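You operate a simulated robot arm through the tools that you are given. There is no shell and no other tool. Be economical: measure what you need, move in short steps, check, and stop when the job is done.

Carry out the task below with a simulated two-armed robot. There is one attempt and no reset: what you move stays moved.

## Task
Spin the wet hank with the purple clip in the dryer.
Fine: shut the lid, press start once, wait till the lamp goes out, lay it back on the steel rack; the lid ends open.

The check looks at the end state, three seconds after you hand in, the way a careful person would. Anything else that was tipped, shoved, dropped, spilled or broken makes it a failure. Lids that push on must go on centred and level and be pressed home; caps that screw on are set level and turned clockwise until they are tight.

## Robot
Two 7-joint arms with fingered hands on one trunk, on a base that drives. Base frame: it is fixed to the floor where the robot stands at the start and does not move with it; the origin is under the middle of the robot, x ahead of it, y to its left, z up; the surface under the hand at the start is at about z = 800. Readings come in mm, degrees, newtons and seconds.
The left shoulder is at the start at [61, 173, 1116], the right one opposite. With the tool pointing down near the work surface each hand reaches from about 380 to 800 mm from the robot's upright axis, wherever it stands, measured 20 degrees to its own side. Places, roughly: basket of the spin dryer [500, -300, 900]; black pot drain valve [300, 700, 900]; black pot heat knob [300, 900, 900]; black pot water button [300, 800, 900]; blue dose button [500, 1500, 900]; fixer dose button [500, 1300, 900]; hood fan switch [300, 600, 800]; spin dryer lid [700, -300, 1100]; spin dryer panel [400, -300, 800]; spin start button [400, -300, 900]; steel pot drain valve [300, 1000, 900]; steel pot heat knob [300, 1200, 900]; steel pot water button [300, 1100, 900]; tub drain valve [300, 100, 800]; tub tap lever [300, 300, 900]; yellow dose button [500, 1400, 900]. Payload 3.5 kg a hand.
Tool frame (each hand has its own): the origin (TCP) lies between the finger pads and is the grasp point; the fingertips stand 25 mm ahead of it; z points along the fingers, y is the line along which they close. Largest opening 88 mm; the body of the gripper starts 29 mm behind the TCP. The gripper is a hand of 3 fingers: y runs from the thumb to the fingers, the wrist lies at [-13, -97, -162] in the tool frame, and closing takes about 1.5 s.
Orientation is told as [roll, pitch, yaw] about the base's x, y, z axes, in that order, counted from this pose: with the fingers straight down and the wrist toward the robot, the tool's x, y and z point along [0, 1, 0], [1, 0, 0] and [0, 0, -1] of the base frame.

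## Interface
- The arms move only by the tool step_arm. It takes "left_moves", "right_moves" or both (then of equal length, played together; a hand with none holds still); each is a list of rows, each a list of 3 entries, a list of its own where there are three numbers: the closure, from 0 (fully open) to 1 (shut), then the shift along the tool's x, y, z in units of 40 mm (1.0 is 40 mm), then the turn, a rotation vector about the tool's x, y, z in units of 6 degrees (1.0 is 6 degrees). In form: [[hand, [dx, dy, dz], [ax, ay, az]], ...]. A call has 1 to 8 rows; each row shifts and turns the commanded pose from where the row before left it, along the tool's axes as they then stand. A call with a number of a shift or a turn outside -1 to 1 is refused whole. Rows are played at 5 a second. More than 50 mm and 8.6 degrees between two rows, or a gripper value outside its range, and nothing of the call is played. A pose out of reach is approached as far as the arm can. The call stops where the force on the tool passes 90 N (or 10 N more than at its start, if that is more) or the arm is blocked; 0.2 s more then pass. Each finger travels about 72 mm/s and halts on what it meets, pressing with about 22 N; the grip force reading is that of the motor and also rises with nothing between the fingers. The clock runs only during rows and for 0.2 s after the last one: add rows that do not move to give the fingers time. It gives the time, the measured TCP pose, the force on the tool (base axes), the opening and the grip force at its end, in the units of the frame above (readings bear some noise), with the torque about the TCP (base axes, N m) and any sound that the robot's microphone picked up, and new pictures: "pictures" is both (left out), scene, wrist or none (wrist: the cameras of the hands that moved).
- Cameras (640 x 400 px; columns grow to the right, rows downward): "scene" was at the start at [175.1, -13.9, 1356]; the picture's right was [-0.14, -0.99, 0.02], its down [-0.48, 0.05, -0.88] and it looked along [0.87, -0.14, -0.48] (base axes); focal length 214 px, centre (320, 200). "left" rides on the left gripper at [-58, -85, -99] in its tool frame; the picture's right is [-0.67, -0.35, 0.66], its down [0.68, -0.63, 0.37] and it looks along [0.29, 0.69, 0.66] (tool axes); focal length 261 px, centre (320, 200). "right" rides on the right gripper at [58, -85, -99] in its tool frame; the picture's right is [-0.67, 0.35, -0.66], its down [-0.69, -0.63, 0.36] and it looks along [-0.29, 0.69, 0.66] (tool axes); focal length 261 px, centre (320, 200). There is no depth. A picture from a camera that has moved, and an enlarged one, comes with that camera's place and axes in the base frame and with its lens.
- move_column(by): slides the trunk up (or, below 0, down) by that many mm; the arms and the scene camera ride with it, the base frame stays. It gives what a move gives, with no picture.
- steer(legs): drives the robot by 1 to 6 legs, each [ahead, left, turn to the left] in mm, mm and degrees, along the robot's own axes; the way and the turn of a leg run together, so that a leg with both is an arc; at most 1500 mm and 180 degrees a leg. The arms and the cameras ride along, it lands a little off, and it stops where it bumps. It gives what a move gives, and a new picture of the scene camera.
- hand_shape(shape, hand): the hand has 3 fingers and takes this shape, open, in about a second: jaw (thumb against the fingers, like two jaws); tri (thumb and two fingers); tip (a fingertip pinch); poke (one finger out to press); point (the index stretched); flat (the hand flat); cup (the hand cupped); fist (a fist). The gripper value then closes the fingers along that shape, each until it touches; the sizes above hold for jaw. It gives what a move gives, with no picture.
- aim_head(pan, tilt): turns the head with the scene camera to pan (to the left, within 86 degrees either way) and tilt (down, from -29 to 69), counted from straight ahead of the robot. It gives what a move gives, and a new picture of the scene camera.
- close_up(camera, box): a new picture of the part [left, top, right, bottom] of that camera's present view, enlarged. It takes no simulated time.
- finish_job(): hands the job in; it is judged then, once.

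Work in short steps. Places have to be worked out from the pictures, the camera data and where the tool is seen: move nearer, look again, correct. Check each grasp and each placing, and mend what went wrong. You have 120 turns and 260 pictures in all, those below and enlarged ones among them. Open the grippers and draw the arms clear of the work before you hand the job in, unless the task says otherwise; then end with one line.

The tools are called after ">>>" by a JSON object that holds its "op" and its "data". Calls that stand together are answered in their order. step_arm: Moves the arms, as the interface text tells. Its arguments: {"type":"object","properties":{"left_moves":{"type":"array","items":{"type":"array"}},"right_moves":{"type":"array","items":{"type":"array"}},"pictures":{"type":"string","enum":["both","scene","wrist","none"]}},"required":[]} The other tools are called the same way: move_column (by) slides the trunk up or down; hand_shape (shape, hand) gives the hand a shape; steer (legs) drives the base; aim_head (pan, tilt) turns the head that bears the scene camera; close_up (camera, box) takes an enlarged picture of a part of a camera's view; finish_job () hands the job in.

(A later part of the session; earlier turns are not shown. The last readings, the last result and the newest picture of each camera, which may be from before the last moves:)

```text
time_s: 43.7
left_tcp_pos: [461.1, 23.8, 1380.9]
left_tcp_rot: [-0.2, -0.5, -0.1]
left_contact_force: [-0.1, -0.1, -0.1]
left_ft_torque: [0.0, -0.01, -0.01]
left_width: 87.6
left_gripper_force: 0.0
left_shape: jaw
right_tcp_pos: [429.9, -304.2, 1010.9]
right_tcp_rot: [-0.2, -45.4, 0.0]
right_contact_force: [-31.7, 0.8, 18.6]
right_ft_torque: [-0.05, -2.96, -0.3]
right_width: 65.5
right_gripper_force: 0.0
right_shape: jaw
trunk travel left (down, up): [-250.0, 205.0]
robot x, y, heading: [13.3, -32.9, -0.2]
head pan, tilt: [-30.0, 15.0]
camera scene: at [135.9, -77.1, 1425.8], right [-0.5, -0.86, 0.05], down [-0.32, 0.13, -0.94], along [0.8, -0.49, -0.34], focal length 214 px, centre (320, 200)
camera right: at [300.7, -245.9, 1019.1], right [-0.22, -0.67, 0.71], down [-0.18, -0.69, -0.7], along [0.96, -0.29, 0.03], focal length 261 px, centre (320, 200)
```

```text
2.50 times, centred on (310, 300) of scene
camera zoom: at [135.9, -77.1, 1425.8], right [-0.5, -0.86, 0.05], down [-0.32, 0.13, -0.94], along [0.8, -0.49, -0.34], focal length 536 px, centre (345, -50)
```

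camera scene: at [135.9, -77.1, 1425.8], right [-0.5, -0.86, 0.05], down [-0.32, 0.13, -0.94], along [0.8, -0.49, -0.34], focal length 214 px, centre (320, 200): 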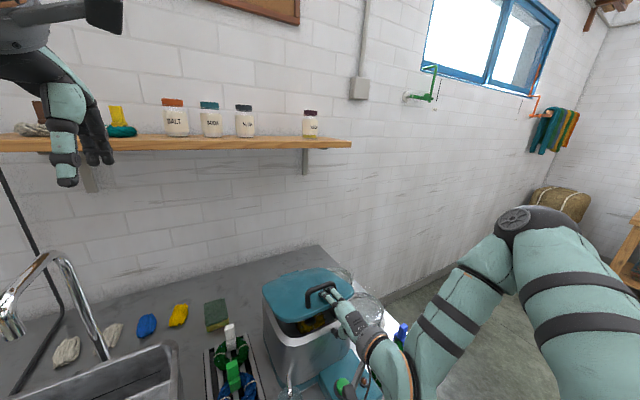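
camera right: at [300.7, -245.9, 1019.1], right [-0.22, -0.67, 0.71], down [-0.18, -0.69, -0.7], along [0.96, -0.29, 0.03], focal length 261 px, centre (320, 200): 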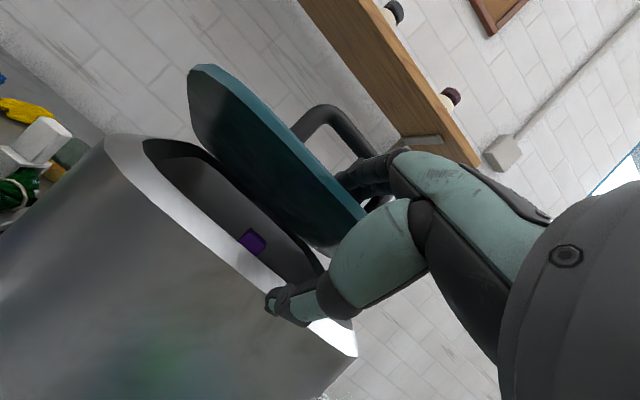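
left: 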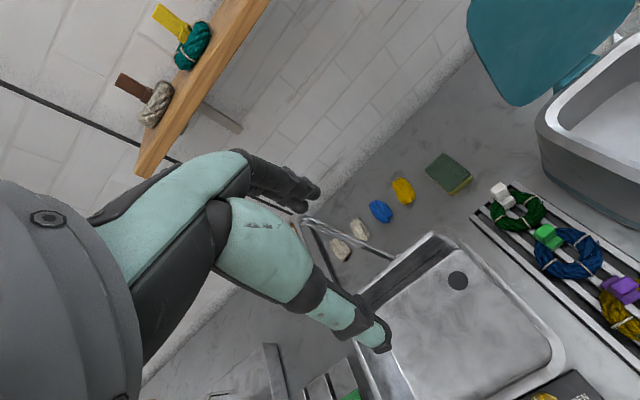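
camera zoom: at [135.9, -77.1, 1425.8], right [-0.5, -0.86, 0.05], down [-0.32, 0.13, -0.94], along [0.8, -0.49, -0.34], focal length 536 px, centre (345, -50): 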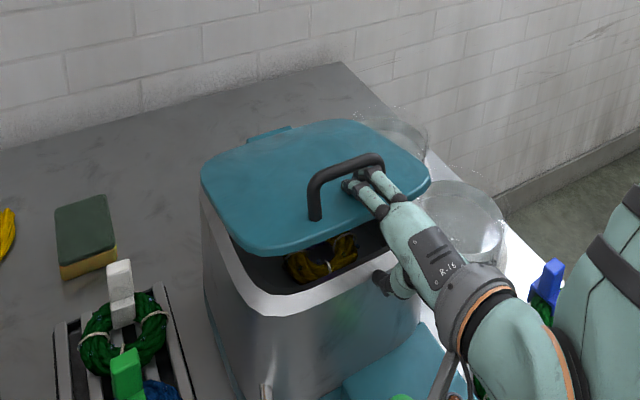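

Fx −32 N: the lid's front edge is pressing into the palm. I ease the hand back ~20 mm while lowering a little.

>>> {"op": "step_arm", "data": {"right_moves": [[0.3, [0, -0.2, -0.2], [0, 0, 0]], [0.3, [0, -0.3, -0.1], [0, 0, 0]], [0.3, [0, -0.2, 0.1], [0, 0, 0]], [0.3, [0, 0, 0], [0, 0, 0]]]}}

>>> {"op": "close_up", "data": {"camera": "scene", "box": [220, 220, 400, 380]}}

```text
time_s: 44.7
left_tcp_pos: [472.6, 25.4, 1376.1]
left_tcp_rot: [-0.1, 0.0, -0.1]
left_contact_force: [0.7, -0.6, 0.2]
left_ft_torque: [0.03, -0.01, -0.02]
left_width: 87.7
left_gripper_force: 0.0
left_shape: jaw
right_tcp_pos: [413.5, -309.1, 1003.5]
right_tcp_rot: [-0.1, -44.7, 0.1]
right_contact_force: [2.1, 8.2, -1.0]
right_ft_torque: [-0.2, -0.18, 0.28]
right_width: 65.7
right_gripper_force: 0.1
right_shape: jaw
right hand out of reach, approached as far as the arm can: row 2, 3
trunk travel left (down, up): [-250.0, 205.0]
robot x, y, heading: [12.9, -31.9, -0.3]
head pan, tilt: [-30.0, 15.0]
camera scene: at [147.4, -76.8, 1424.6], right [-0.5, -0.86, 0.06], down [-0.33, 0.13, -0.93], along [0.8, -0.49, -0.35], focal length 214 px, centre (320, 200)
camera right: at [283.8, -249.9, 1014.4], right [-0.21, -0.67, 0.71], down [-0.19, -0.69, -0.7], along [0.96, -0.29, 0.02], focal length 261 px, centre (320, 200)
```

scene: 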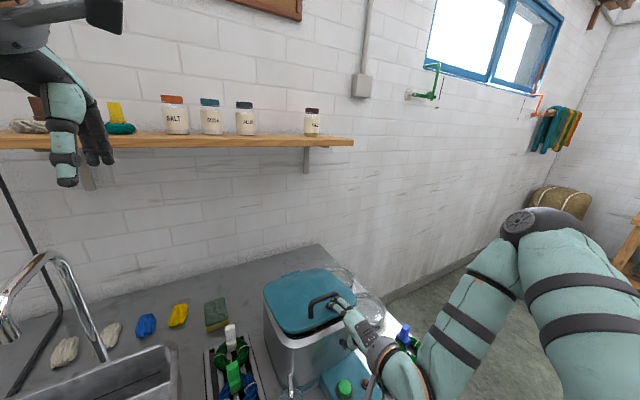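
right: 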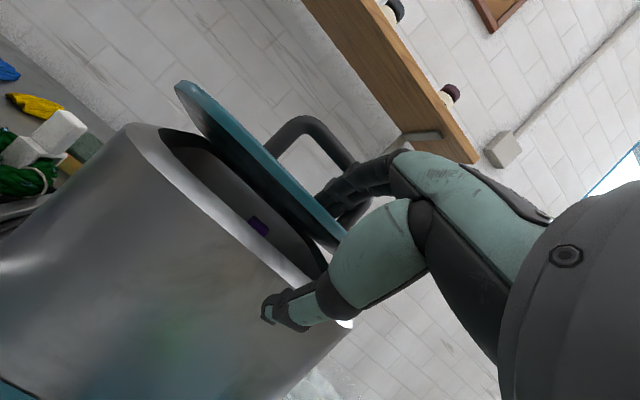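

```text
2.50 times, centred on (310, 300) of scene
camera zoom: at [147.4, -76.8, 1424.6], right [-0.5, -0.86, 0.06], down [-0.33, 0.13, -0.93], along [0.8, -0.49, -0.35], focal length 536 px, centre (345, -50)
```

zoom: 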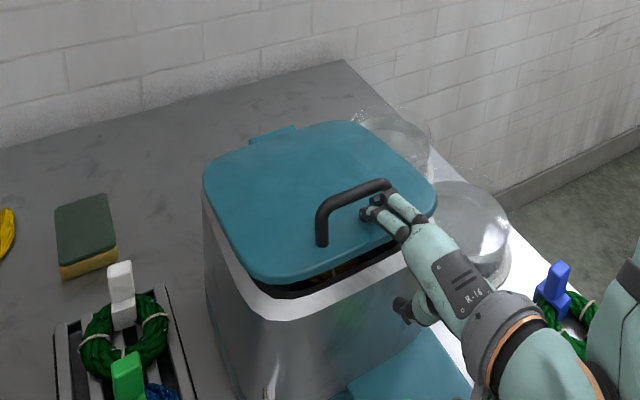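

Lid is nearly closed (~8° open), fingers resting near the handle. The arm is at its inner limit, so I back the base 70 mm to slide the fingers straight off.

>>> {"op": "steer", "data": {"legs": [[-70, 0, 0]]}}

>>> {"op": "close_up", "data": {"camera": "scene", "box": [220, 200, 400, 360]}}

```text
time_s: 45.7
left_tcp_pos: [405.6, 22.1, 1375.1]
left_tcp_rot: [0.0, 0.2, -0.1]
left_contact_force: [0.0, 0.0, -0.1]
left_ft_torque: [0.0, -0.01, -0.02]
left_width: 87.7
left_gripper_force: 0.1
left_shape: jaw
right_tcp_pos: [344.3, -309.6, 1003.4]
right_tcp_rot: [-0.1, -44.7, 0.0]
right_contact_force: [0.2, 0.3, -1.3]
right_ft_torque: [-0.01, -0.02, -0.03]
right_width: 61.3
right_gripper_force: 0.1
right_shape: jaw
trunk travel left (down, up): [-250.0, 205.0]
robot x, y, heading: [-59.9, -30.1, 0.1]
head pan, tilt: [-30.0, 15.0]
camera scene: at [79.2, -78.7, 1424.0], right [-0.5, -0.87, 0.06], down [-0.33, 0.13, -0.93], along [0.8, -0.48, -0.35], focal length 214 px, centre (320, 200)
```

scene: 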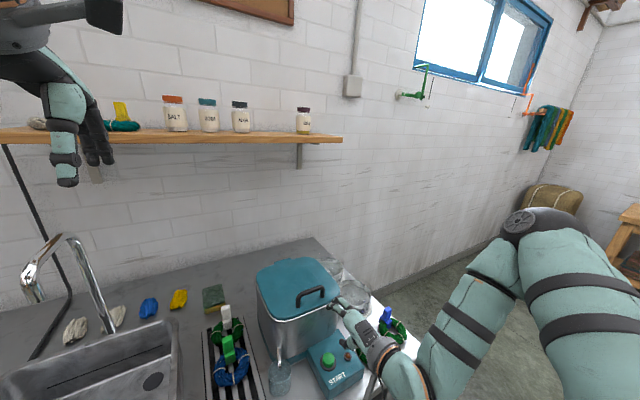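

```text
2.50 times, centred on (310, 280) of scene
camera zoom: at [79.2, -78.7, 1424.0], right [-0.5, -0.87, 0.06], down [-0.33, 0.13, -0.93], along [0.8, -0.48, -0.35], focal length 536 px, centre (345, 0)
```

zoom: 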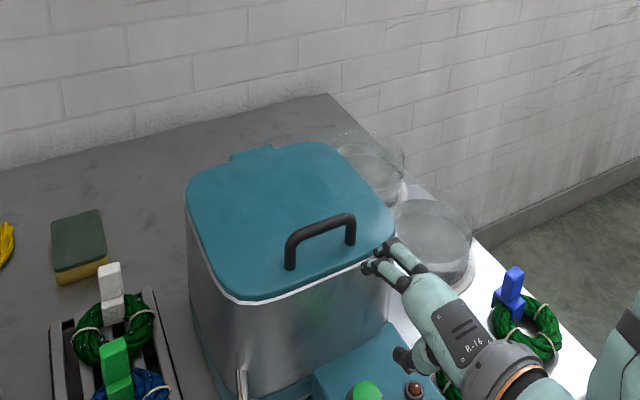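

The lid looks fully closed and level. Button top is about [364,-301,871]. I raise the hand and rotate it back to pointing straight down.

>>> {"op": "step_arm", "data": {"right_moves": [[0.3, [0, 0.8, -0.8], [0, 0, 0]], [0.3, [0, 0.8, -0.8], [1, 0, 0]], [0.3, [0, 0, 0], [1, 0, 0]], [0.3, [0, 0, 0], [1, 0, 0]], [0.3, [0, 0, 0], [1, 0, 0]], [0.3, [0, 0, 0], [1, 0, 0]], [0.3, [0, 0, 0], [1, 0, 0]], [0.3, [0, 0, 0], [1, 0, 0]]], "pictures": "none"}}

>>> {"op": "hand_shape", "data": {"hand": "right", "shape": "poke"}}

>>> {"op": "aim_head", "data": {"pan": -35, "tilt": 35}}

```text
time_s: 47.5
left_tcp_pos: [400.7, 23.6, 1376.4]
left_tcp_rot: [-0.1, 0.0, -0.1]
left_contact_force: [0.4, -1.2, 0.1]
left_ft_torque: [0.0, -0.01, 0.02]
left_width: 87.7
left_gripper_force: 0.1
left_shape: jaw
right_tcp_pos: [359.0, -309.1, 1032.4]
right_tcp_rot: [0.0, -7.2, 0.0]
right_contact_force: [-0.3, -0.2, 0.7]
right_ft_torque: [0.02, 0.03, -0.01]
right_width: 61.8
right_gripper_force: 0.1
right_shape: jaw
right hand out of reach, approached as far as the arm can: row 1, 2
trunk travel left (down, up): [-250.0, 205.0]
robot x, y, heading: [-56.2, -28.9, 0.2]
head pan, tilt: [-30.0, 15.0]
```

```text
time_s: 48.4
left_tcp_pos: [400.6, 23.0, 1377.4]
left_tcp_rot: [0.0, 0.0, -0.1]
left_contact_force: [0.0, -0.5, -0.4]
left_ft_torque: [0.02, 0.01, 0.01]
left_width: 87.6
left_gripper_force: 0.3
left_shape: jaw
right_tcp_pos: [358.4, -310.5, 1031.7]
right_tcp_rot: [0.0, -7.3, -0.1]
right_contact_force: [-1.4, -0.5, 0.4]
right_ft_torque: [0.0, -0.03, -0.01]
right_width: 0.0
right_gripper_force: 0.1
right_shape: poke
trunk travel left (down, up): [-250.0, 205.0]
robot x, y, heading: [-57.1, -31.2, 0.2]
head pan, tilt: [-30.0, 15.0]
```

```text
time_s: 49.3
left_tcp_pos: [400.5, 23.5, 1377.0]
left_tcp_rot: [0.1, -0.1, -0.1]
left_contact_force: [-0.7, -0.3, 0.8]
left_ft_torque: [0.03, 0.01, 0.0]
left_width: 87.9
left_gripper_force: 0.0
left_shape: jaw
right_tcp_pos: [358.3, -310.2, 1031.0]
right_tcp_rot: [-0.1, -7.2, 0.0]
right_contact_force: [-0.2, 0.7, 0.8]
right_ft_torque: [0.02, -0.01, 0.0]
right_width: 0.0
right_gripper_force: 0.0
right_shape: poke
trunk travel left (down, up): [-250.0, 205.0]
robot x, y, heading: [-56.2, -29.4, 0.2]
head pan, tilt: [-35.0, 35.0]
camera scene: at [63.2, -82.1, 1393.9], right [-0.57, -0.82, 0.06], down [-0.56, 0.33, -0.76], along [0.6, -0.47, -0.64], focal length 214 px, centre (320, 200)
```

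scene: 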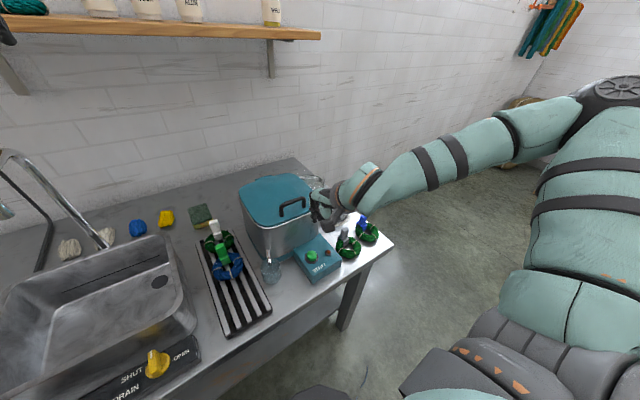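

Straighten the remaining 7° pitch and look at the poke finger's tip relative to the button.

>>> {"op": "step_arm", "data": {"right_moves": [[0, [0, 0, 0], [1, 0, 0]], [0, [0, 0, 0], [0.2, 0, 0]], [0, [0, 0, 0], [0, 0, 0]]], "pictures": "wrist"}}

>>> {"op": "close_up", "data": {"camera": "scene", "box": [230, 160, 390, 300]}}

```text
time_s: 50.1
left_tcp_pos: [401.2, 22.9, 1375.5]
left_tcp_rot: [0.0, 0.0, -0.2]
left_contact_force: [-0.2, -0.9, 0.4]
left_ft_torque: [0.0, 0.04, -0.01]
left_width: 87.4
left_gripper_force: 0.1
left_shape: jaw
right_tcp_pos: [357.7, -310.5, 1031.9]
right_tcp_rot: [0.1, 0.0, 0.0]
right_contact_force: [-0.5, 0.0, 0.3]
right_ft_torque: [-0.01, 0.0, -0.01]
right_width: 0.0
right_gripper_force: 0.1
right_shape: poke
trunk travel left (down, up): [-250.0, 205.0]
robot x, y, heading: [-52.5, -31.4, 0.2]
head pan, tilt: [-35.0, 35.0]
camera right: at [273.7, -252.2, 1131.2], right [0.35, -0.67, 0.66], down [-0.63, -0.69, -0.37], along [0.69, -0.29, -0.66], focal length 261 px, centre (320, 200)
```

right: 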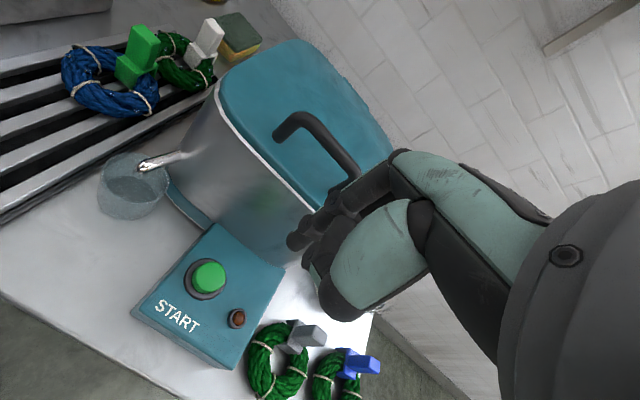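

```text
2.86 times, centred on (310, 230) of scene
camera zoom: at [63.0, -82.5, 1393.8], right [-0.57, -0.82, 0.06], down [-0.56, 0.33, -0.76], along [0.6, -0.47, -0.65], focal length 613 px, centre (349, 114)
```

zoom: 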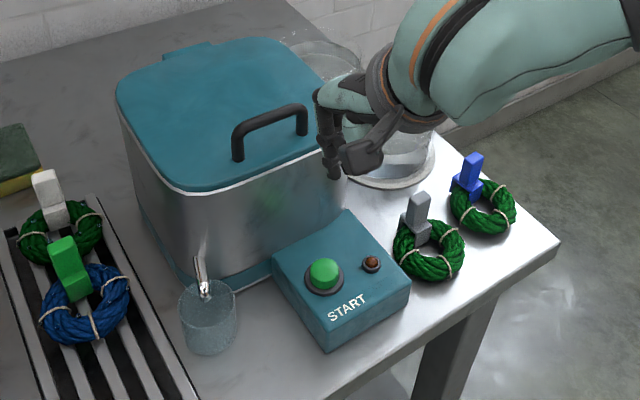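

Poke tip is about 22 mm ahead and 48 mm below the TCP. I shift so the tip is over the button and lower to ~25 mm above it.

>>> {"op": "step_arm", "data": {"right_moves": [[0, [0.3, -0.4, 0.5], [0, 0, 0]], [0, [0, 0, 0.8], [0, 0, 0]], [0, [0, 0, 0.8], [0, 0, 0]], [0, [0, 0, 0], [0, 0, 0]]], "pictures": "wrist"}}

>>> {"op": "close_up", "data": {"camera": "scene", "box": [270, 200, 370, 290]}}

>>> {"op": "close_up", "data": {"camera": "left", "box": [440, 120, 640, 400]}}

```text
time_s: 51.1
left_tcp_pos: [399.9, 24.2, 1375.8]
left_tcp_rot: [-0.1, 0.0, -0.1]
left_contact_force: [0.7, 0.4, -0.4]
left_ft_torque: [-0.03, 0.04, 0.0]
left_width: 87.5
left_gripper_force: 0.1
left_shape: jaw
right_tcp_pos: [340.5, -298.6, 948.3]
right_tcp_rot: [0.0, 0.0, 0.0]
right_contact_force: [0.8, -0.3, -0.1]
right_ft_torque: [0.01, -0.01, 0.0]
right_width: 0.1
right_gripper_force: 0.0
right_shape: poke
trunk travel left (down, up): [-250.0, 205.0]
robot x, y, heading: [-56.4, -30.3, -0.1]
head pan, tilt: [-35.0, 35.0]
camera right: at [256.1, -240.2, 1047.9], right [0.35, -0.67, 0.66], down [-0.63, -0.69, -0.37], along [0.7, -0.29, -0.66], focal length 261 px, centre (320, 200)
```

right: 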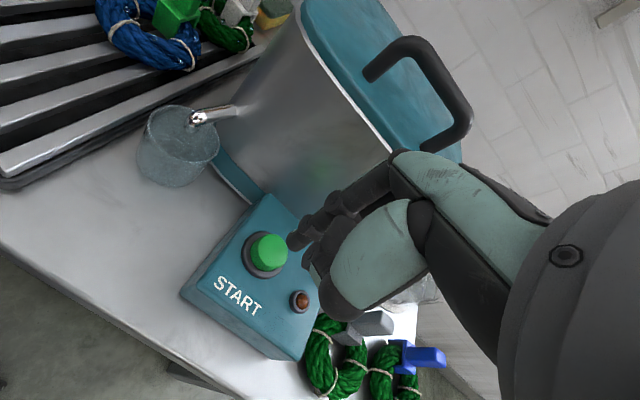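

```text
4.44 times, centred on (320, 245) of scene
camera zoom: at [62.6, -81.8, 1393.9], right [-0.57, -0.82, 0.06], down [-0.56, 0.33, -0.76], along [0.6, -0.47, -0.64], focal length 953 px, centre (320, 0)
```

zoom: 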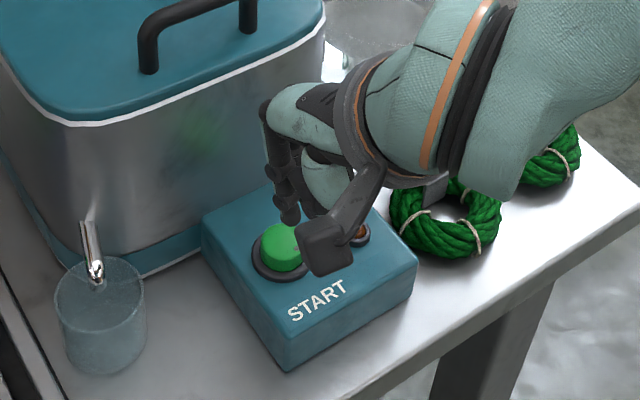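

```text
1.43 times, centred on (540, 260) of left
camera zoom: at [315.4, -35.7, 1474.7], right [-0.35, -0.67, -0.66], down [-0.63, 0.69, -0.37], along [0.7, 0.28, -0.66], focal length 372 px, centre (6, 114)
```

zoom: 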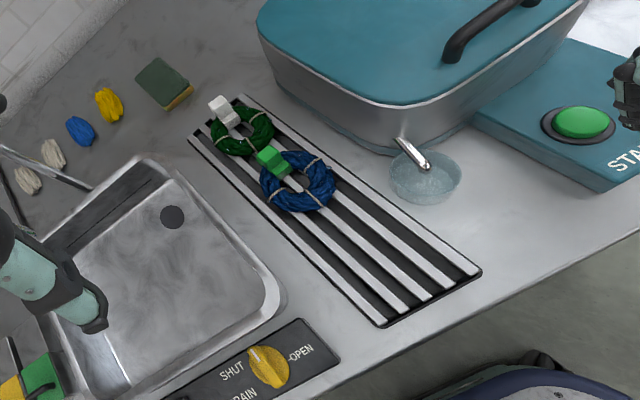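

Better triangulation: tip is ≈25 mm straight below the TCP, at about [341,-297,923]. I shift +21 mm in x and lower 20 mm, then check alignment.

>>> {"op": "step_arm", "data": {"right_moves": [[0, [-0.1, 0.52, 0], [0, 0, 0]], [0, [0, 0, 0.6], [0, 0, 0]], [0, [0, 0, 0], [0, 0, 0]]], "pictures": "wrist"}}

>>> {"op": "close_up", "data": {"camera": "scene", "box": [270, 200, 370, 290]}}

```text
time_s: 51.9
left_tcp_pos: [400.8, 22.4, 1375.7]
left_tcp_rot: [0.0, 0.1, -0.1]
left_contact_force: [-0.3, -0.1, 0.0]
left_ft_torque: [0.01, 0.02, -0.01]
left_width: 87.5
left_gripper_force: 0.1
left_shape: jaw
right_tcp_pos: [362.5, -303.1, 923.5]
right_tcp_rot: [0.0, -0.1, 0.0]
right_contact_force: [-0.2, 0.3, 0.0]
right_ft_torque: [0.01, 0.02, 0.0]
right_width: 0.1
right_gripper_force: 0.1
right_shape: poke
trunk travel left (down, up): [-250.0, 205.0]
robot x, y, heading: [-53.8, -29.2, -0.2]
head pan, tilt: [-35.0, 35.0]
camera right: at [277.3, -244.2, 1023.3], right [0.35, -0.67, 0.66], down [-0.63, -0.69, -0.37], along [0.7, -0.29, -0.66], focal length 261 px, centre (320, 200)
```

right: 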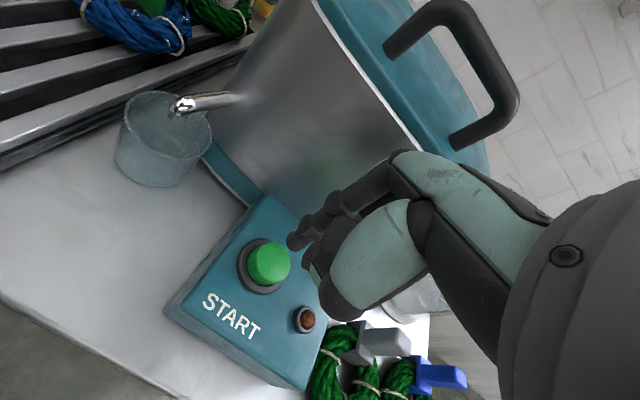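

```text
4.44 times, centred on (320, 245) of scene
camera zoom: at [62.8, -82.1, 1393.9], right [-0.57, -0.82, 0.06], down [-0.56, 0.33, -0.76], along [0.6, -0.47, -0.64], focal length 953 px, centre (320, 0)
```

zoom: 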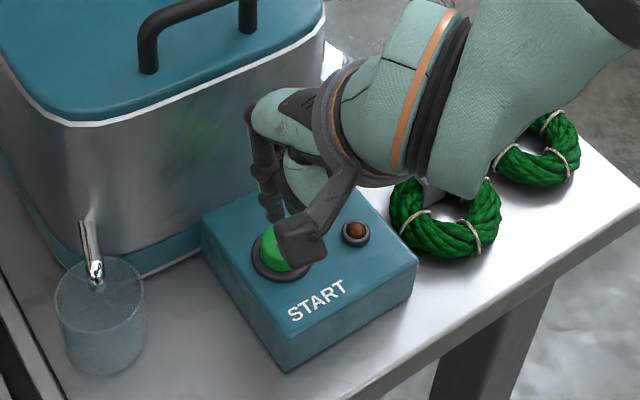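

Tip estimated at [366,-297,896], button top [361,-302,871]. Small lateral fix, then lower to near contact.

>>> {"op": "step_arm", "data": {"right_moves": [[0, [-0.12, -0.1, 0.2], [0, 0, 0]], [0, [0, 0, 0.25], [0, 0, 0]], [0, [0, 0, 0.1], [0, 0, 0]], [0, [0, 0, 0], [0, 0, 0]]], "pictures": "wrist"}}

>>> {"op": "close_up", "data": {"camera": "scene", "box": [270, 200, 370, 290]}}

```text
time_s: 52.9
left_tcp_pos: [400.4, 21.7, 1377.5]
left_tcp_rot: [0.0, 0.0, -0.2]
left_contact_force: [0.0, -0.2, 0.6]
left_ft_torque: [0.01, 0.0, 0.0]
left_width: 87.6
left_gripper_force: 0.2
left_shape: jaw
right_tcp_pos: [359.0, -306.7, 902.7]
right_tcp_rot: [0.0, -0.1, 0.0]
right_contact_force: [0.6, -0.1, 0.2]
right_ft_torque: [0.03, 0.01, -0.01]
right_width: 0.0
right_gripper_force: 0.2
right_shape: poke
trunk travel left (down, up): [-250.0, 205.0]
robot x, y, heading: [-59.4, -31.0, -0.2]
head pan, tilt: [-35.0, 35.0]
camera right: at [274.9, -248.7, 1001.3], right [0.35, -0.67, 0.66], down [-0.63, -0.69, -0.37], along [0.7, -0.29, -0.66], focal length 261 px, centre (320, 200)
```

right: 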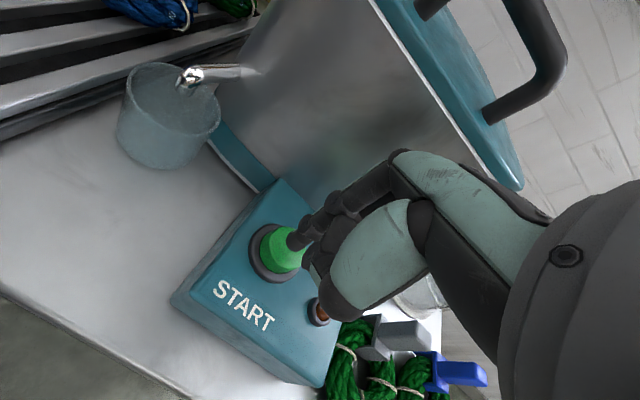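

```text
4.44 times, centred on (320, 245) of scene
camera zoom: at [63.1, -82.2, 1393.8], right [-0.57, -0.82, 0.06], down [-0.56, 0.33, -0.76], along [0.6, -0.47, -0.65], focal length 953 px, centre (320, 0)
```

zoom: 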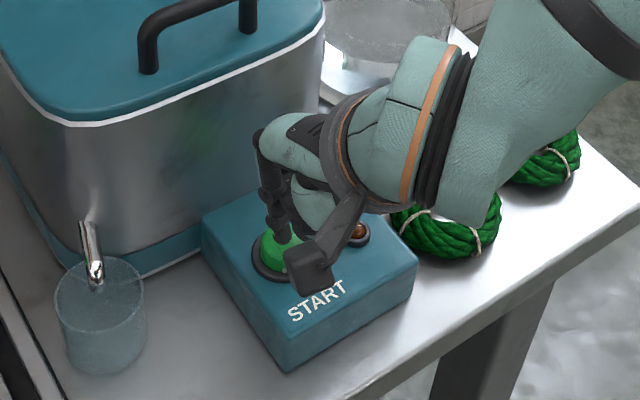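

Tip is right over the button cap. Press down in small steps.

>>> {"op": "step_arm", "data": {"right_moves": [[0, [0.08, 0, 0.12], [0, 0, 0]], [0, [0, 0, 0.12], [0, 0, 0]], [0, [0, 0, 0.1], [0, 0, 0]]], "pictures": "wrist"}}

>>> {"op": "close_up", "data": {"camera": "scene", "box": [270, 200, 370, 290]}}

```text
time_s: 53.7
left_tcp_pos: [401.2, 22.7, 1376.1]
left_tcp_rot: [0.0, 0.0, -0.2]
left_contact_force: [0.5, -0.5, -0.3]
left_ft_torque: [0.02, 0.03, 0.01]
left_width: 87.4
left_gripper_force: 0.1
left_shape: jaw
right_tcp_pos: [359.4, -303.9, 889.4]
right_tcp_rot: [0.0, -0.1, -0.1]
right_contact_force: [0.2, -0.2, -0.1]
right_ft_torque: [0.01, 0.03, 0.0]
right_width: 0.1
right_gripper_force: 0.0
right_shape: poke
trunk travel left (down, up): [-250.0, 205.0]
robot x, y, heading: [-57.7, -32.1, 0.1]
head pan, tilt: [-35.0, 35.0]
camera right: at [274.9, -245.3, 988.5], right [0.35, -0.67, 0.66], down [-0.63, -0.69, -0.37], along [0.69, -0.29, -0.66], focal length 261 px, centre (320, 200)
```

right: 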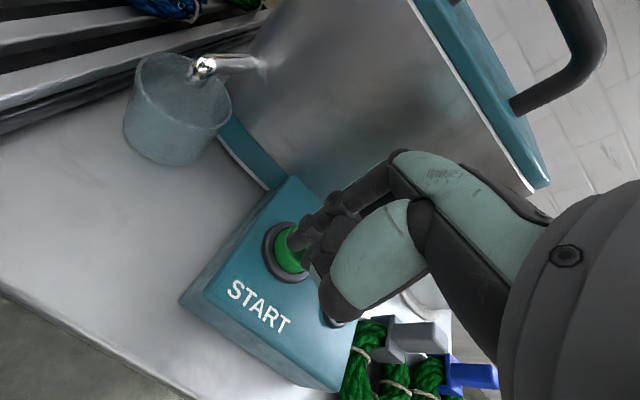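

```text
4.44 times, centred on (320, 245) of scene
camera zoom: at [63.3, -82.0, 1393.8], right [-0.57, -0.82, 0.06], down [-0.56, 0.33, -0.76], along [0.6, -0.47, -0.65], focal length 953 px, centre (320, 0)
```

zoom: 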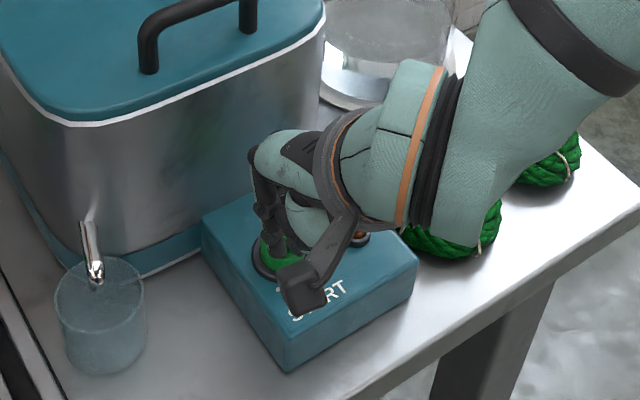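

No contact yet; continue in 4–5 mm steps.

>>> {"op": "step_arm", "data": {"right_moves": [[0, [0, 0, 0.1], [0, 0, 0]], [0, [0, 0, 0.1], [0, 0, 0]]], "pictures": "wrist"}}

```text
time_s: 54.3
left_tcp_pos: [401.8, 22.6, 1376.3]
left_tcp_rot: [0.0, 0.0, -0.1]
left_contact_force: [0.6, 0.4, 0.0]
left_ft_torque: [0.02, 0.0, 0.04]
left_width: 87.4
left_gripper_force: 0.0
left_shape: jaw
right_tcp_pos: [356.9, -306.8, 886.8]
right_tcp_rot: [0.0, -0.1, 0.0]
right_contact_force: [0.7, -0.4, 1.2]
right_ft_torque: [-0.01, 0.03, 0.05]
right_width: 0.0
right_gripper_force: 0.0
right_shape: poke
right hand out of reach, approached as far as the arm can: row 1, 2
trunk travel left (down, up): [-250.0, 205.0]
robot x, y, heading: [-59.5, -26.3, -0.3]
head pan, tilt: [-35.0, 35.0]
camera right: at [272.7, -248.6, 985.8], right [0.35, -0.67, 0.66], down [-0.63, -0.69, -0.37], along [0.7, -0.29, -0.66], focal length 261 px, centre (320, 200)
```

right: 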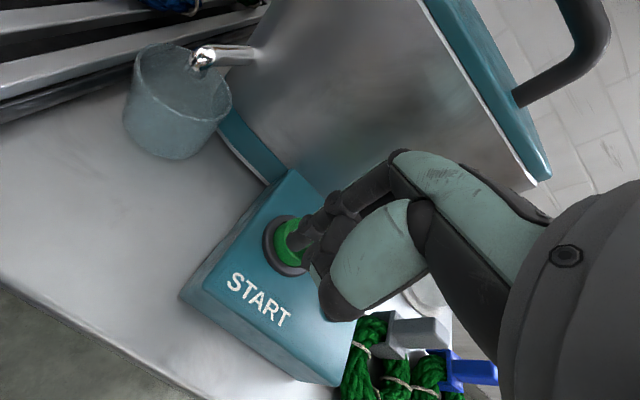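

The arm's low limit again; lower the trunk. Raise the hand 130 mm first, then trunk −100 mm.

>>> {"op": "step_arm", "data": {"right_moves": [[0, [0, 0, -0.8], [0, 0, 0]], [0, [0, 0, -0.9], [0, 0, 0]], [0, [0, 0, -0.9], [0, 0, 0]], [0, [0, 0, -0.9], [0, 0, 0]], [0, [0, 0, 0], [0, 0, 0]]], "pictures": "none"}}

>>> {"op": "move_column", "data": {"by": -100}}

```text
time_s: 55.5
left_tcp_pos: [401.4, 23.3, 1376.3]
left_tcp_rot: [0.0, 0.0, -0.1]
left_contact_force: [0.5, 0.3, -0.1]
left_ft_torque: [0.01, -0.05, 0.02]
left_width: 87.9
left_gripper_force: 0.0
left_shape: jaw
right_tcp_pos: [355.0, -307.4, 1025.4]
right_tcp_rot: [0.1, 0.0, 0.0]
right_contact_force: [0.1, -0.6, -0.1]
right_ft_torque: [-0.02, -0.03, 0.03]
right_width: 0.0
right_gripper_force: 0.0
right_shape: poke
trunk travel left (down, up): [-250.0, 205.0]
robot x, y, heading: [-58.1, -29.0, -0.2]
head pan, tilt: [-35.0, 35.0]
```

```text
time_s: 56.8
left_tcp_pos: [400.4, 24.7, 1277.2]
left_tcp_rot: [0.0, -0.1, 0.0]
left_contact_force: [0.2, 0.7, 0.6]
left_ft_torque: [-0.01, -0.02, 0.0]
left_width: 87.3
left_gripper_force: 0.1
left_shape: jaw
right_tcp_pos: [356.0, -307.0, 926.2]
right_tcp_rot: [0.0, -0.1, -0.1]
right_contact_force: [0.6, -0.1, 0.4]
right_ft_torque: [-0.03, -0.05, -0.03]
right_width: 0.1
right_gripper_force: 0.1
right_shape: poke
trunk travel left (down, up): [-150.0, 305.0]
robot x, y, heading: [-58.3, -29.2, -0.1]
head pan, tilt: [-35.0, 35.0]
```

Now approach back over the button to z≈886 with a small correction.

>>> {"op": "step_arm", "data": {"right_moves": [[0, [0.1, 0.1, 0.5], [0, 0, 0]], [0, [0, 0, 0.45], [0, 0, 0]], [0, [0, 0, 0], [0, 0, 0]]], "pictures": "both"}}

>>> {"op": "close_up", "data": {"camera": "right", "box": [220, 180, 380, 300]}}

```text
time_s: 57.6
left_tcp_pos: [401.1, 23.2, 1277.3]
left_tcp_rot: [0.1, 0.0, -0.1]
left_contact_force: [-0.4, 0.8, -1.0]
left_ft_torque: [0.03, 0.04, 0.01]
left_width: 87.7
left_gripper_force: 0.0
left_shape: jaw
right_tcp_pos: [361.2, -303.6, 887.6]
right_tcp_rot: [0.0, -0.1, 0.0]
right_contact_force: [0.2, 0.4, 0.5]
right_ft_torque: [0.01, 0.0, 0.03]
right_width: 0.0
right_gripper_force: 0.0
right_shape: poke
trunk travel left (down, up): [-150.0, 305.0]
robot x, y, heading: [-57.4, -30.8, -0.3]
head pan, tilt: [-35.0, 35.0]
camera scene: at [129.9, -82.1, 1269.9], right [-0.56, -0.82, 0.14], down [-0.65, 0.33, -0.68], along [0.51, -0.47, -0.72], focal length 214 px, centre (320, 200)
camera right: at [276.4, -245.2, 986.6], right [0.35, -0.67, 0.66], down [-0.63, -0.69, -0.37], along [0.7, -0.29, -0.66], focal length 261 px, centre (320, 200)
```

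scene: 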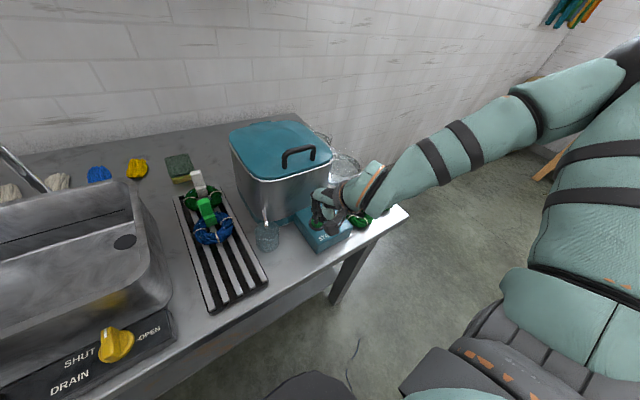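
right: 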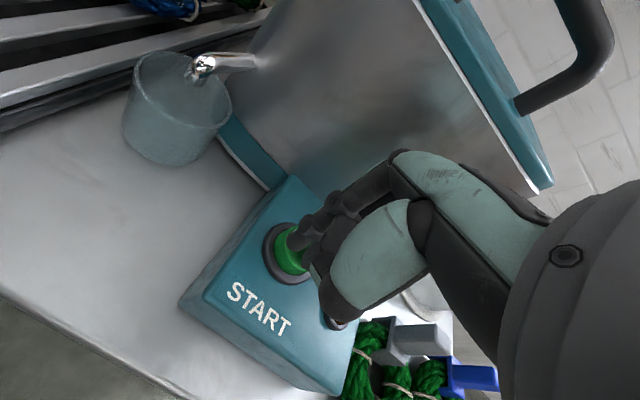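

```text
3.33 times, centred on (300, 240) of right
camera zoom: at [276.4, -245.2, 986.6], right [0.35, -0.67, 0.66], down [-0.63, -0.69, -0.37], along [0.7, -0.29, -0.66], focal length 869 px, centre (387, 67)
```

zoom: 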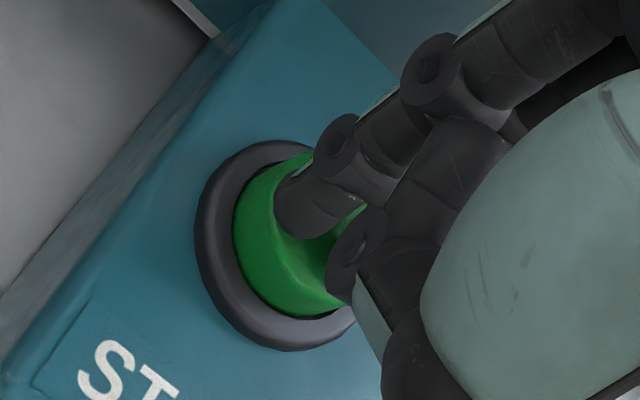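

Tip is centred above the cap. Press down in steps.

>>> {"op": "step_arm", "data": {"right_moves": [[0, [0, 0, 0.1], [0, 0, 0]], [0, [0, 0, 0.1], [0, 0, 0]], [0, [0, 0, 0], [0, 0, 0]]], "pictures": "wrist"}}

```text
time_s: 58.4
left_tcp_pos: [399.5, 22.3, 1276.7]
left_tcp_rot: [0.0, 0.0, -0.1]
left_contact_force: [0.5, -0.1, -0.6]
left_ft_torque: [0.0, 0.01, -0.01]
left_width: 87.2
left_gripper_force: 0.0
left_shape: jaw
right_tcp_pos: [361.4, -303.2, 880.0]
right_tcp_rot: [0.0, -0.1, 0.0]
right_contact_force: [1.6, -1.9, 8.0]
right_ft_torque: [-0.12, -0.03, 0.01]
right_width: 0.1
right_gripper_force: 0.0
right_shape: poke
trunk travel left (down, up): [-150.0, 305.0]
robot x, y, heading: [-55.8, -33.9, -0.3]
head pan, tilt: [-35.0, 35.0]
heard: click
camera right: at [276.4, -244.9, 979.0], right [0.35, -0.67, 0.66], down [-0.63, -0.69, -0.37], along [0.7, -0.29, -0.66], focal length 261 px, centre (320, 200)
```

right: 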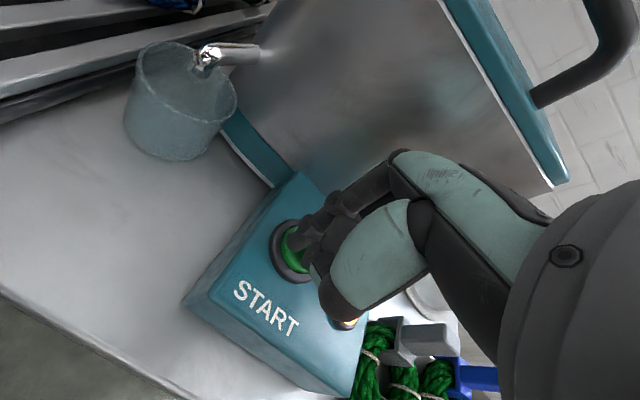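

Click heard. I raise straight up and look at the lamp.

>>> {"op": "step_arm", "data": {"right_moves": [[0, [0, 0, -0.8], [0, 0, 0]], [0, [0, 0, -0.9], [0, 0, 0]], [0, [0, 0, -0.9], [0, 0, 0]], [0, [0, 0, -0.9], [0, 0, 0]], [0, [0, 0, -0.9], [0, 0, 0]], [0, [0, 0, 0], [0, 0, 0]]], "pictures": "wrist"}}

>>> {"op": "close_up", "data": {"camera": "scene", "box": [210, 100, 390, 270]}}

```text
time_s: 59.8
left_tcp_pos: [401.5, 22.4, 1275.4]
left_tcp_rot: [0.1, 0.0, -0.2]
left_contact_force: [-0.6, -0.1, 0.5]
left_ft_torque: [-0.03, -0.01, 0.02]
left_width: 87.6
left_gripper_force: 0.1
left_shape: jaw
right_tcp_pos: [361.6, -303.5, 1054.5]
right_tcp_rot: [0.0, -0.2, 0.0]
right_contact_force: [-0.6, 1.4, -0.6]
right_ft_torque: [-0.01, 0.06, -0.02]
right_width: 0.3
right_gripper_force: 0.0
right_shape: poke
trunk travel left (down, up): [-150.0, 305.0]
robot x, y, heading: [-58.4, -31.8, 0.0]
head pan, tilt: [-35.0, 35.0]
camera right: at [277.5, -245.1, 1154.4], right [0.35, -0.67, 0.66], down [-0.63, -0.69, -0.37], along [0.7, -0.29, -0.66], focal length 261 px, centre (320, 200)
```

right: 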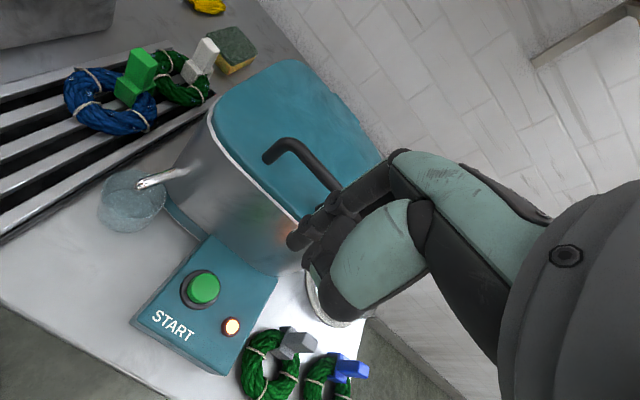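

```text
2.35 times, centred on (300, 185) of scene
camera zoom: at [130.5, -82.3, 1269.7], right [-0.56, -0.82, 0.14], down [-0.65, 0.33, -0.68], along [0.51, -0.47, -0.72], focal length 505 px, centre (367, 235)
```

zoom: 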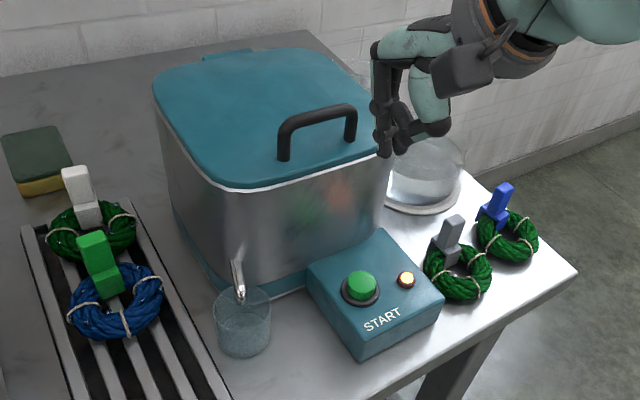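

The lamp is lit, so it is spinning. Meanwhile I measure: the lid handle bar runs along y (-266…-342) at x≈466, z≈1005. I prepare the jaw hand and move the base forward for the reopening.

>>> {"op": "step_arm", "data": {"right_moves": [[0, [0, 0, -0.8], [0, 0, 0]], [0, [0, 0, 0], [0, 0, 0]]], "pictures": "none"}}

>>> {"op": "hand_shape", "data": {"hand": "right", "shape": "jaw"}}

>>> {"op": "steer", "data": {"legs": [[40, 0, 0]]}}

>>> {"op": "step_arm", "data": {"right_moves": [[0, [0, 0.6, 0], [0, 0, 0]], [0, [0, 0.4, 0], [0, 0, 0]], [0, [0, 0, 0], [0, 0, 0]], [0, [0, 0, 0], [0, 0, 0]]]}}

>>> {"op": "close_up", "data": {"camera": "scene", "box": [210, 80, 390, 270]}}

```text
time_s: 60.4
left_tcp_pos: [401.3, 23.0, 1275.7]
left_tcp_rot: [0.1, 0.0, 0.0]
left_contact_force: [0.4, -0.4, 0.8]
left_ft_torque: [0.02, 0.01, 0.01]
left_width: 87.7
left_gripper_force: 0.1
left_shape: jaw
right_tcp_pos: [362.4, -303.4, 1087.8]
right_tcp_rot: [0.0, 0.0, 0.0]
right_contact_force: [-0.2, 0.3, -0.2]
right_ft_torque: [-0.01, 0.0, -0.02]
right_width: 0.0
right_gripper_force: 0.0
right_shape: poke
trunk travel left (down, up): [-150.0, 305.0]
robot x, y, heading: [-57.1, -30.3, 0.0]
head pan, tilt: [-35.0, 35.0]
```

```text
time_s: 61.3
left_tcp_pos: [400.7, 23.1, 1275.8]
left_tcp_rot: [0.1, 0.0, -0.1]
left_contact_force: [0.3, 0.7, 0.5]
left_ft_torque: [0.01, 0.0, 0.01]
left_width: 87.5
left_gripper_force: 0.0
left_shape: jaw
right_tcp_pos: [360.0, -303.2, 1088.4]
right_tcp_rot: [0.0, -0.1, 0.0]
right_contact_force: [-0.2, 0.5, -0.5]
right_ft_torque: [0.01, -0.01, -0.01]
right_width: 87.7
right_gripper_force: 0.1
right_shape: jaw
trunk travel left (down, up): [-150.0, 305.0]
robot x, y, heading: [-59.4, -29.5, 0.1]
head pan, tilt: [-35.0, 35.0]
```

```text
time_s: 62.2
left_tcp_pos: [435.9, 23.5, 1277.8]
left_tcp_rot: [0.0, -0.2, -0.1]
left_contact_force: [-0.1, 0.1, 0.0]
left_ft_torque: [0.01, -0.01, -0.03]
left_width: 87.4
left_gripper_force: 0.1
left_shape: jaw
right_tcp_pos: [396.7, -302.6, 1089.5]
right_tcp_rot: [0.0, -0.2, 0.1]
right_contact_force: [-0.4, 0.0, -0.5]
right_ft_torque: [0.01, -0.02, -0.01]
right_width: 88.2
right_gripper_force: 0.1
right_shape: jaw
trunk travel left (down, up): [-150.0, 305.0]
robot x, y, heading: [-17.9, -32.0, 0.1]
head pan, tilt: [-35.0, 35.0]
camera scene: at [165.8, -82.2, 1270.7], right [-0.56, -0.82, 0.14], down [-0.65, 0.33, -0.68], along [0.51, -0.47, -0.72], focal length 214 px, centre (320, 200)
```

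scene: 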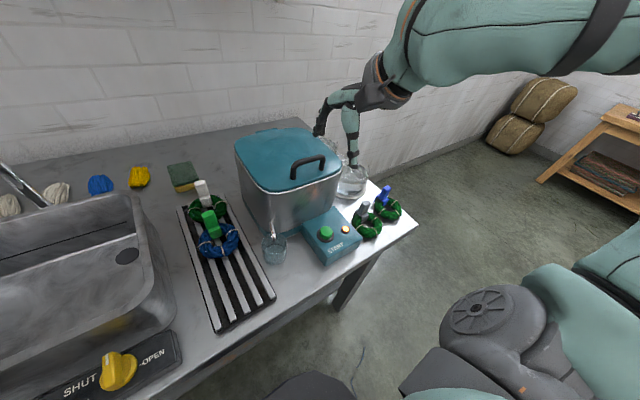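

```text
time_s: 63.2
left_tcp_pos: [438.4, 22.9, 1276.7]
left_tcp_rot: [0.1, 0.0, 0.0]
left_contact_force: [1.2, -0.2, 0.5]
left_ft_torque: [-0.02, 0.01, -0.02]
left_width: 87.4
left_gripper_force: 0.2
left_shape: jaw
right_tcp_pos: [441.1, -303.1, 1086.7]
right_tcp_rot: [0.0, 0.0, 0.0]
right_contact_force: [-0.1, -0.1, -0.3]
right_ft_torque: [0.01, 0.01, -0.06]
right_width: 88.1
right_gripper_force: 0.1
right_shape: jaw
trunk travel left (down, up): [-150.0, 305.0]
robot x, y, heading: [-14.4, -31.0, 0.0]
head pan, tilt: [-35.0, 35.0]
camera scene: at [168.8, -82.2, 1269.9], right [-0.56, -0.82, 0.14], down [-0.65, 0.33, -0.68], along [0.51, -0.47, -0.72], focal length 214 px, centre (320, 200)
camera right: at [355.7, -244.9, 1186.0], right [0.35, -0.67, 0.66], down [-0.63, -0.69, -0.37], along [0.7, -0.29, -0.66], focal length 261 px, centre (320, 200)
```

scene: 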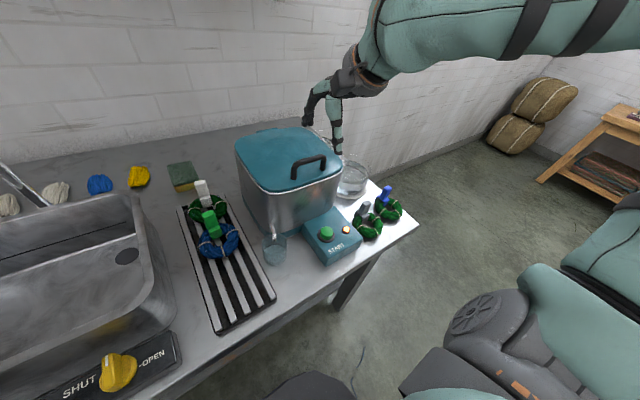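
right: 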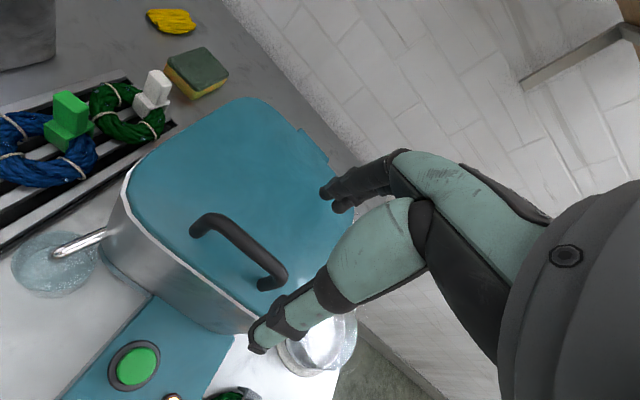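

```text
2.11 times, centred on (300, 175) of scene
camera zoom: at [168.8, -82.2, 1269.9], right [-0.56, -0.82, 0.14], down [-0.65, 0.33, -0.68], along [0.51, -0.47, -0.72], focal length 452 px, centre (362, 253)
```

zoom: 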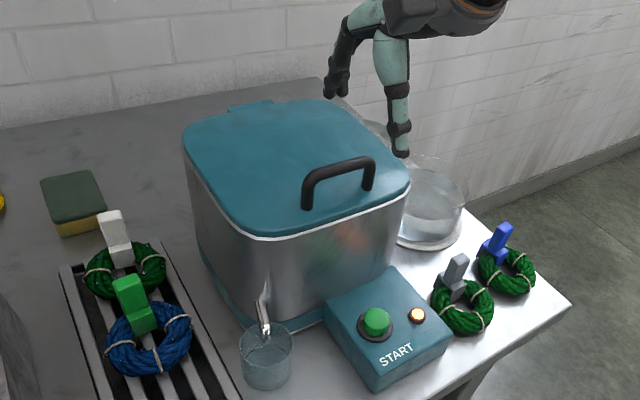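

Re-estimate: bar centre ≈[448,-285,1015]. I align over it and wait for the lamp.

>>> {"op": "step_arm", "data": {"right_moves": [[0, [0.4, 0.15, 0.3], [0, 0, 0]], [0, [0, 0, 0], [0, 0, 0]], [0, [0, 0, 0], [0, 0, 0]], [0, [0, 0, 0], [0, 0, 0]], [0, [0, 0, 0], [0, 0, 0]], [0, [0, 0, 0], [0, 0, 0]], [0, [0, 0, 0], [0, 0, 0]], [0, [0, 0, 0], [0, 0, 0]]], "pictures": "wrist"}}

>>> {"op": "close_up", "data": {"camera": "scene", "box": [210, 80, 390, 270]}}

```text
time_s: 65.0
left_tcp_pos: [439.7, 23.1, 1276.4]
left_tcp_rot: [0.0, 0.0, -0.1]
left_contact_force: [-0.6, 0.6, -0.1]
left_ft_torque: [0.0, -0.01, -0.01]
left_width: 87.8
left_gripper_force: 0.0
left_shape: jaw
right_tcp_pos: [446.1, -287.3, 1074.4]
right_tcp_rot: [-0.1, -0.1, 0.0]
right_contact_force: [-0.4, 0.1, 0.3]
right_ft_torque: [-0.01, 0.0, -0.03]
right_width: 87.7
right_gripper_force: 0.0
right_shape: jaw
trunk travel left (down, up): [-150.0, 305.0]
robot x, y, heading: [-15.5, -31.3, -0.5]
head pan, tilt: [-35.0, 35.0]
camera right: at [360.9, -229.3, 1174.3], right [0.35, -0.67, 0.66], down [-0.63, -0.69, -0.37], along [0.7, -0.29, -0.66], focal length 261 px, centre (320, 200)
```

right: 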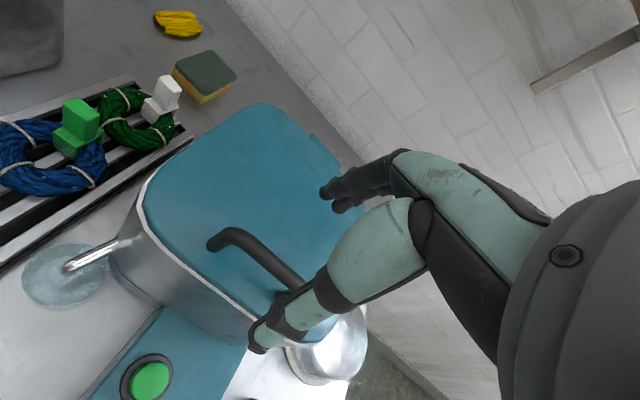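

```text
2.11 times, centred on (300, 175) of scene
camera zoom: at [169.3, -82.3, 1269.8], right [-0.56, -0.82, 0.14], down [-0.65, 0.33, -0.68], along [0.51, -0.47, -0.72], focal length 452 px, centre (362, 253)
```

zoom: 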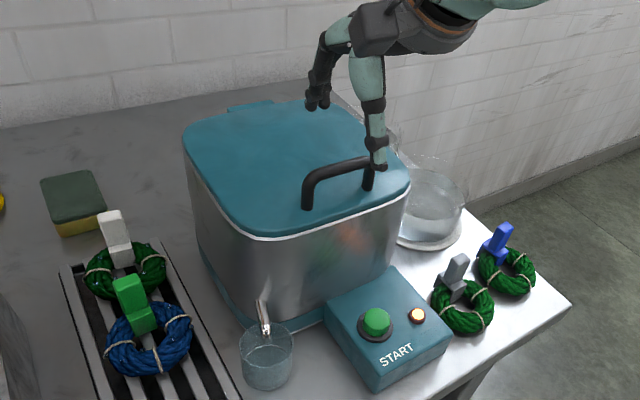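

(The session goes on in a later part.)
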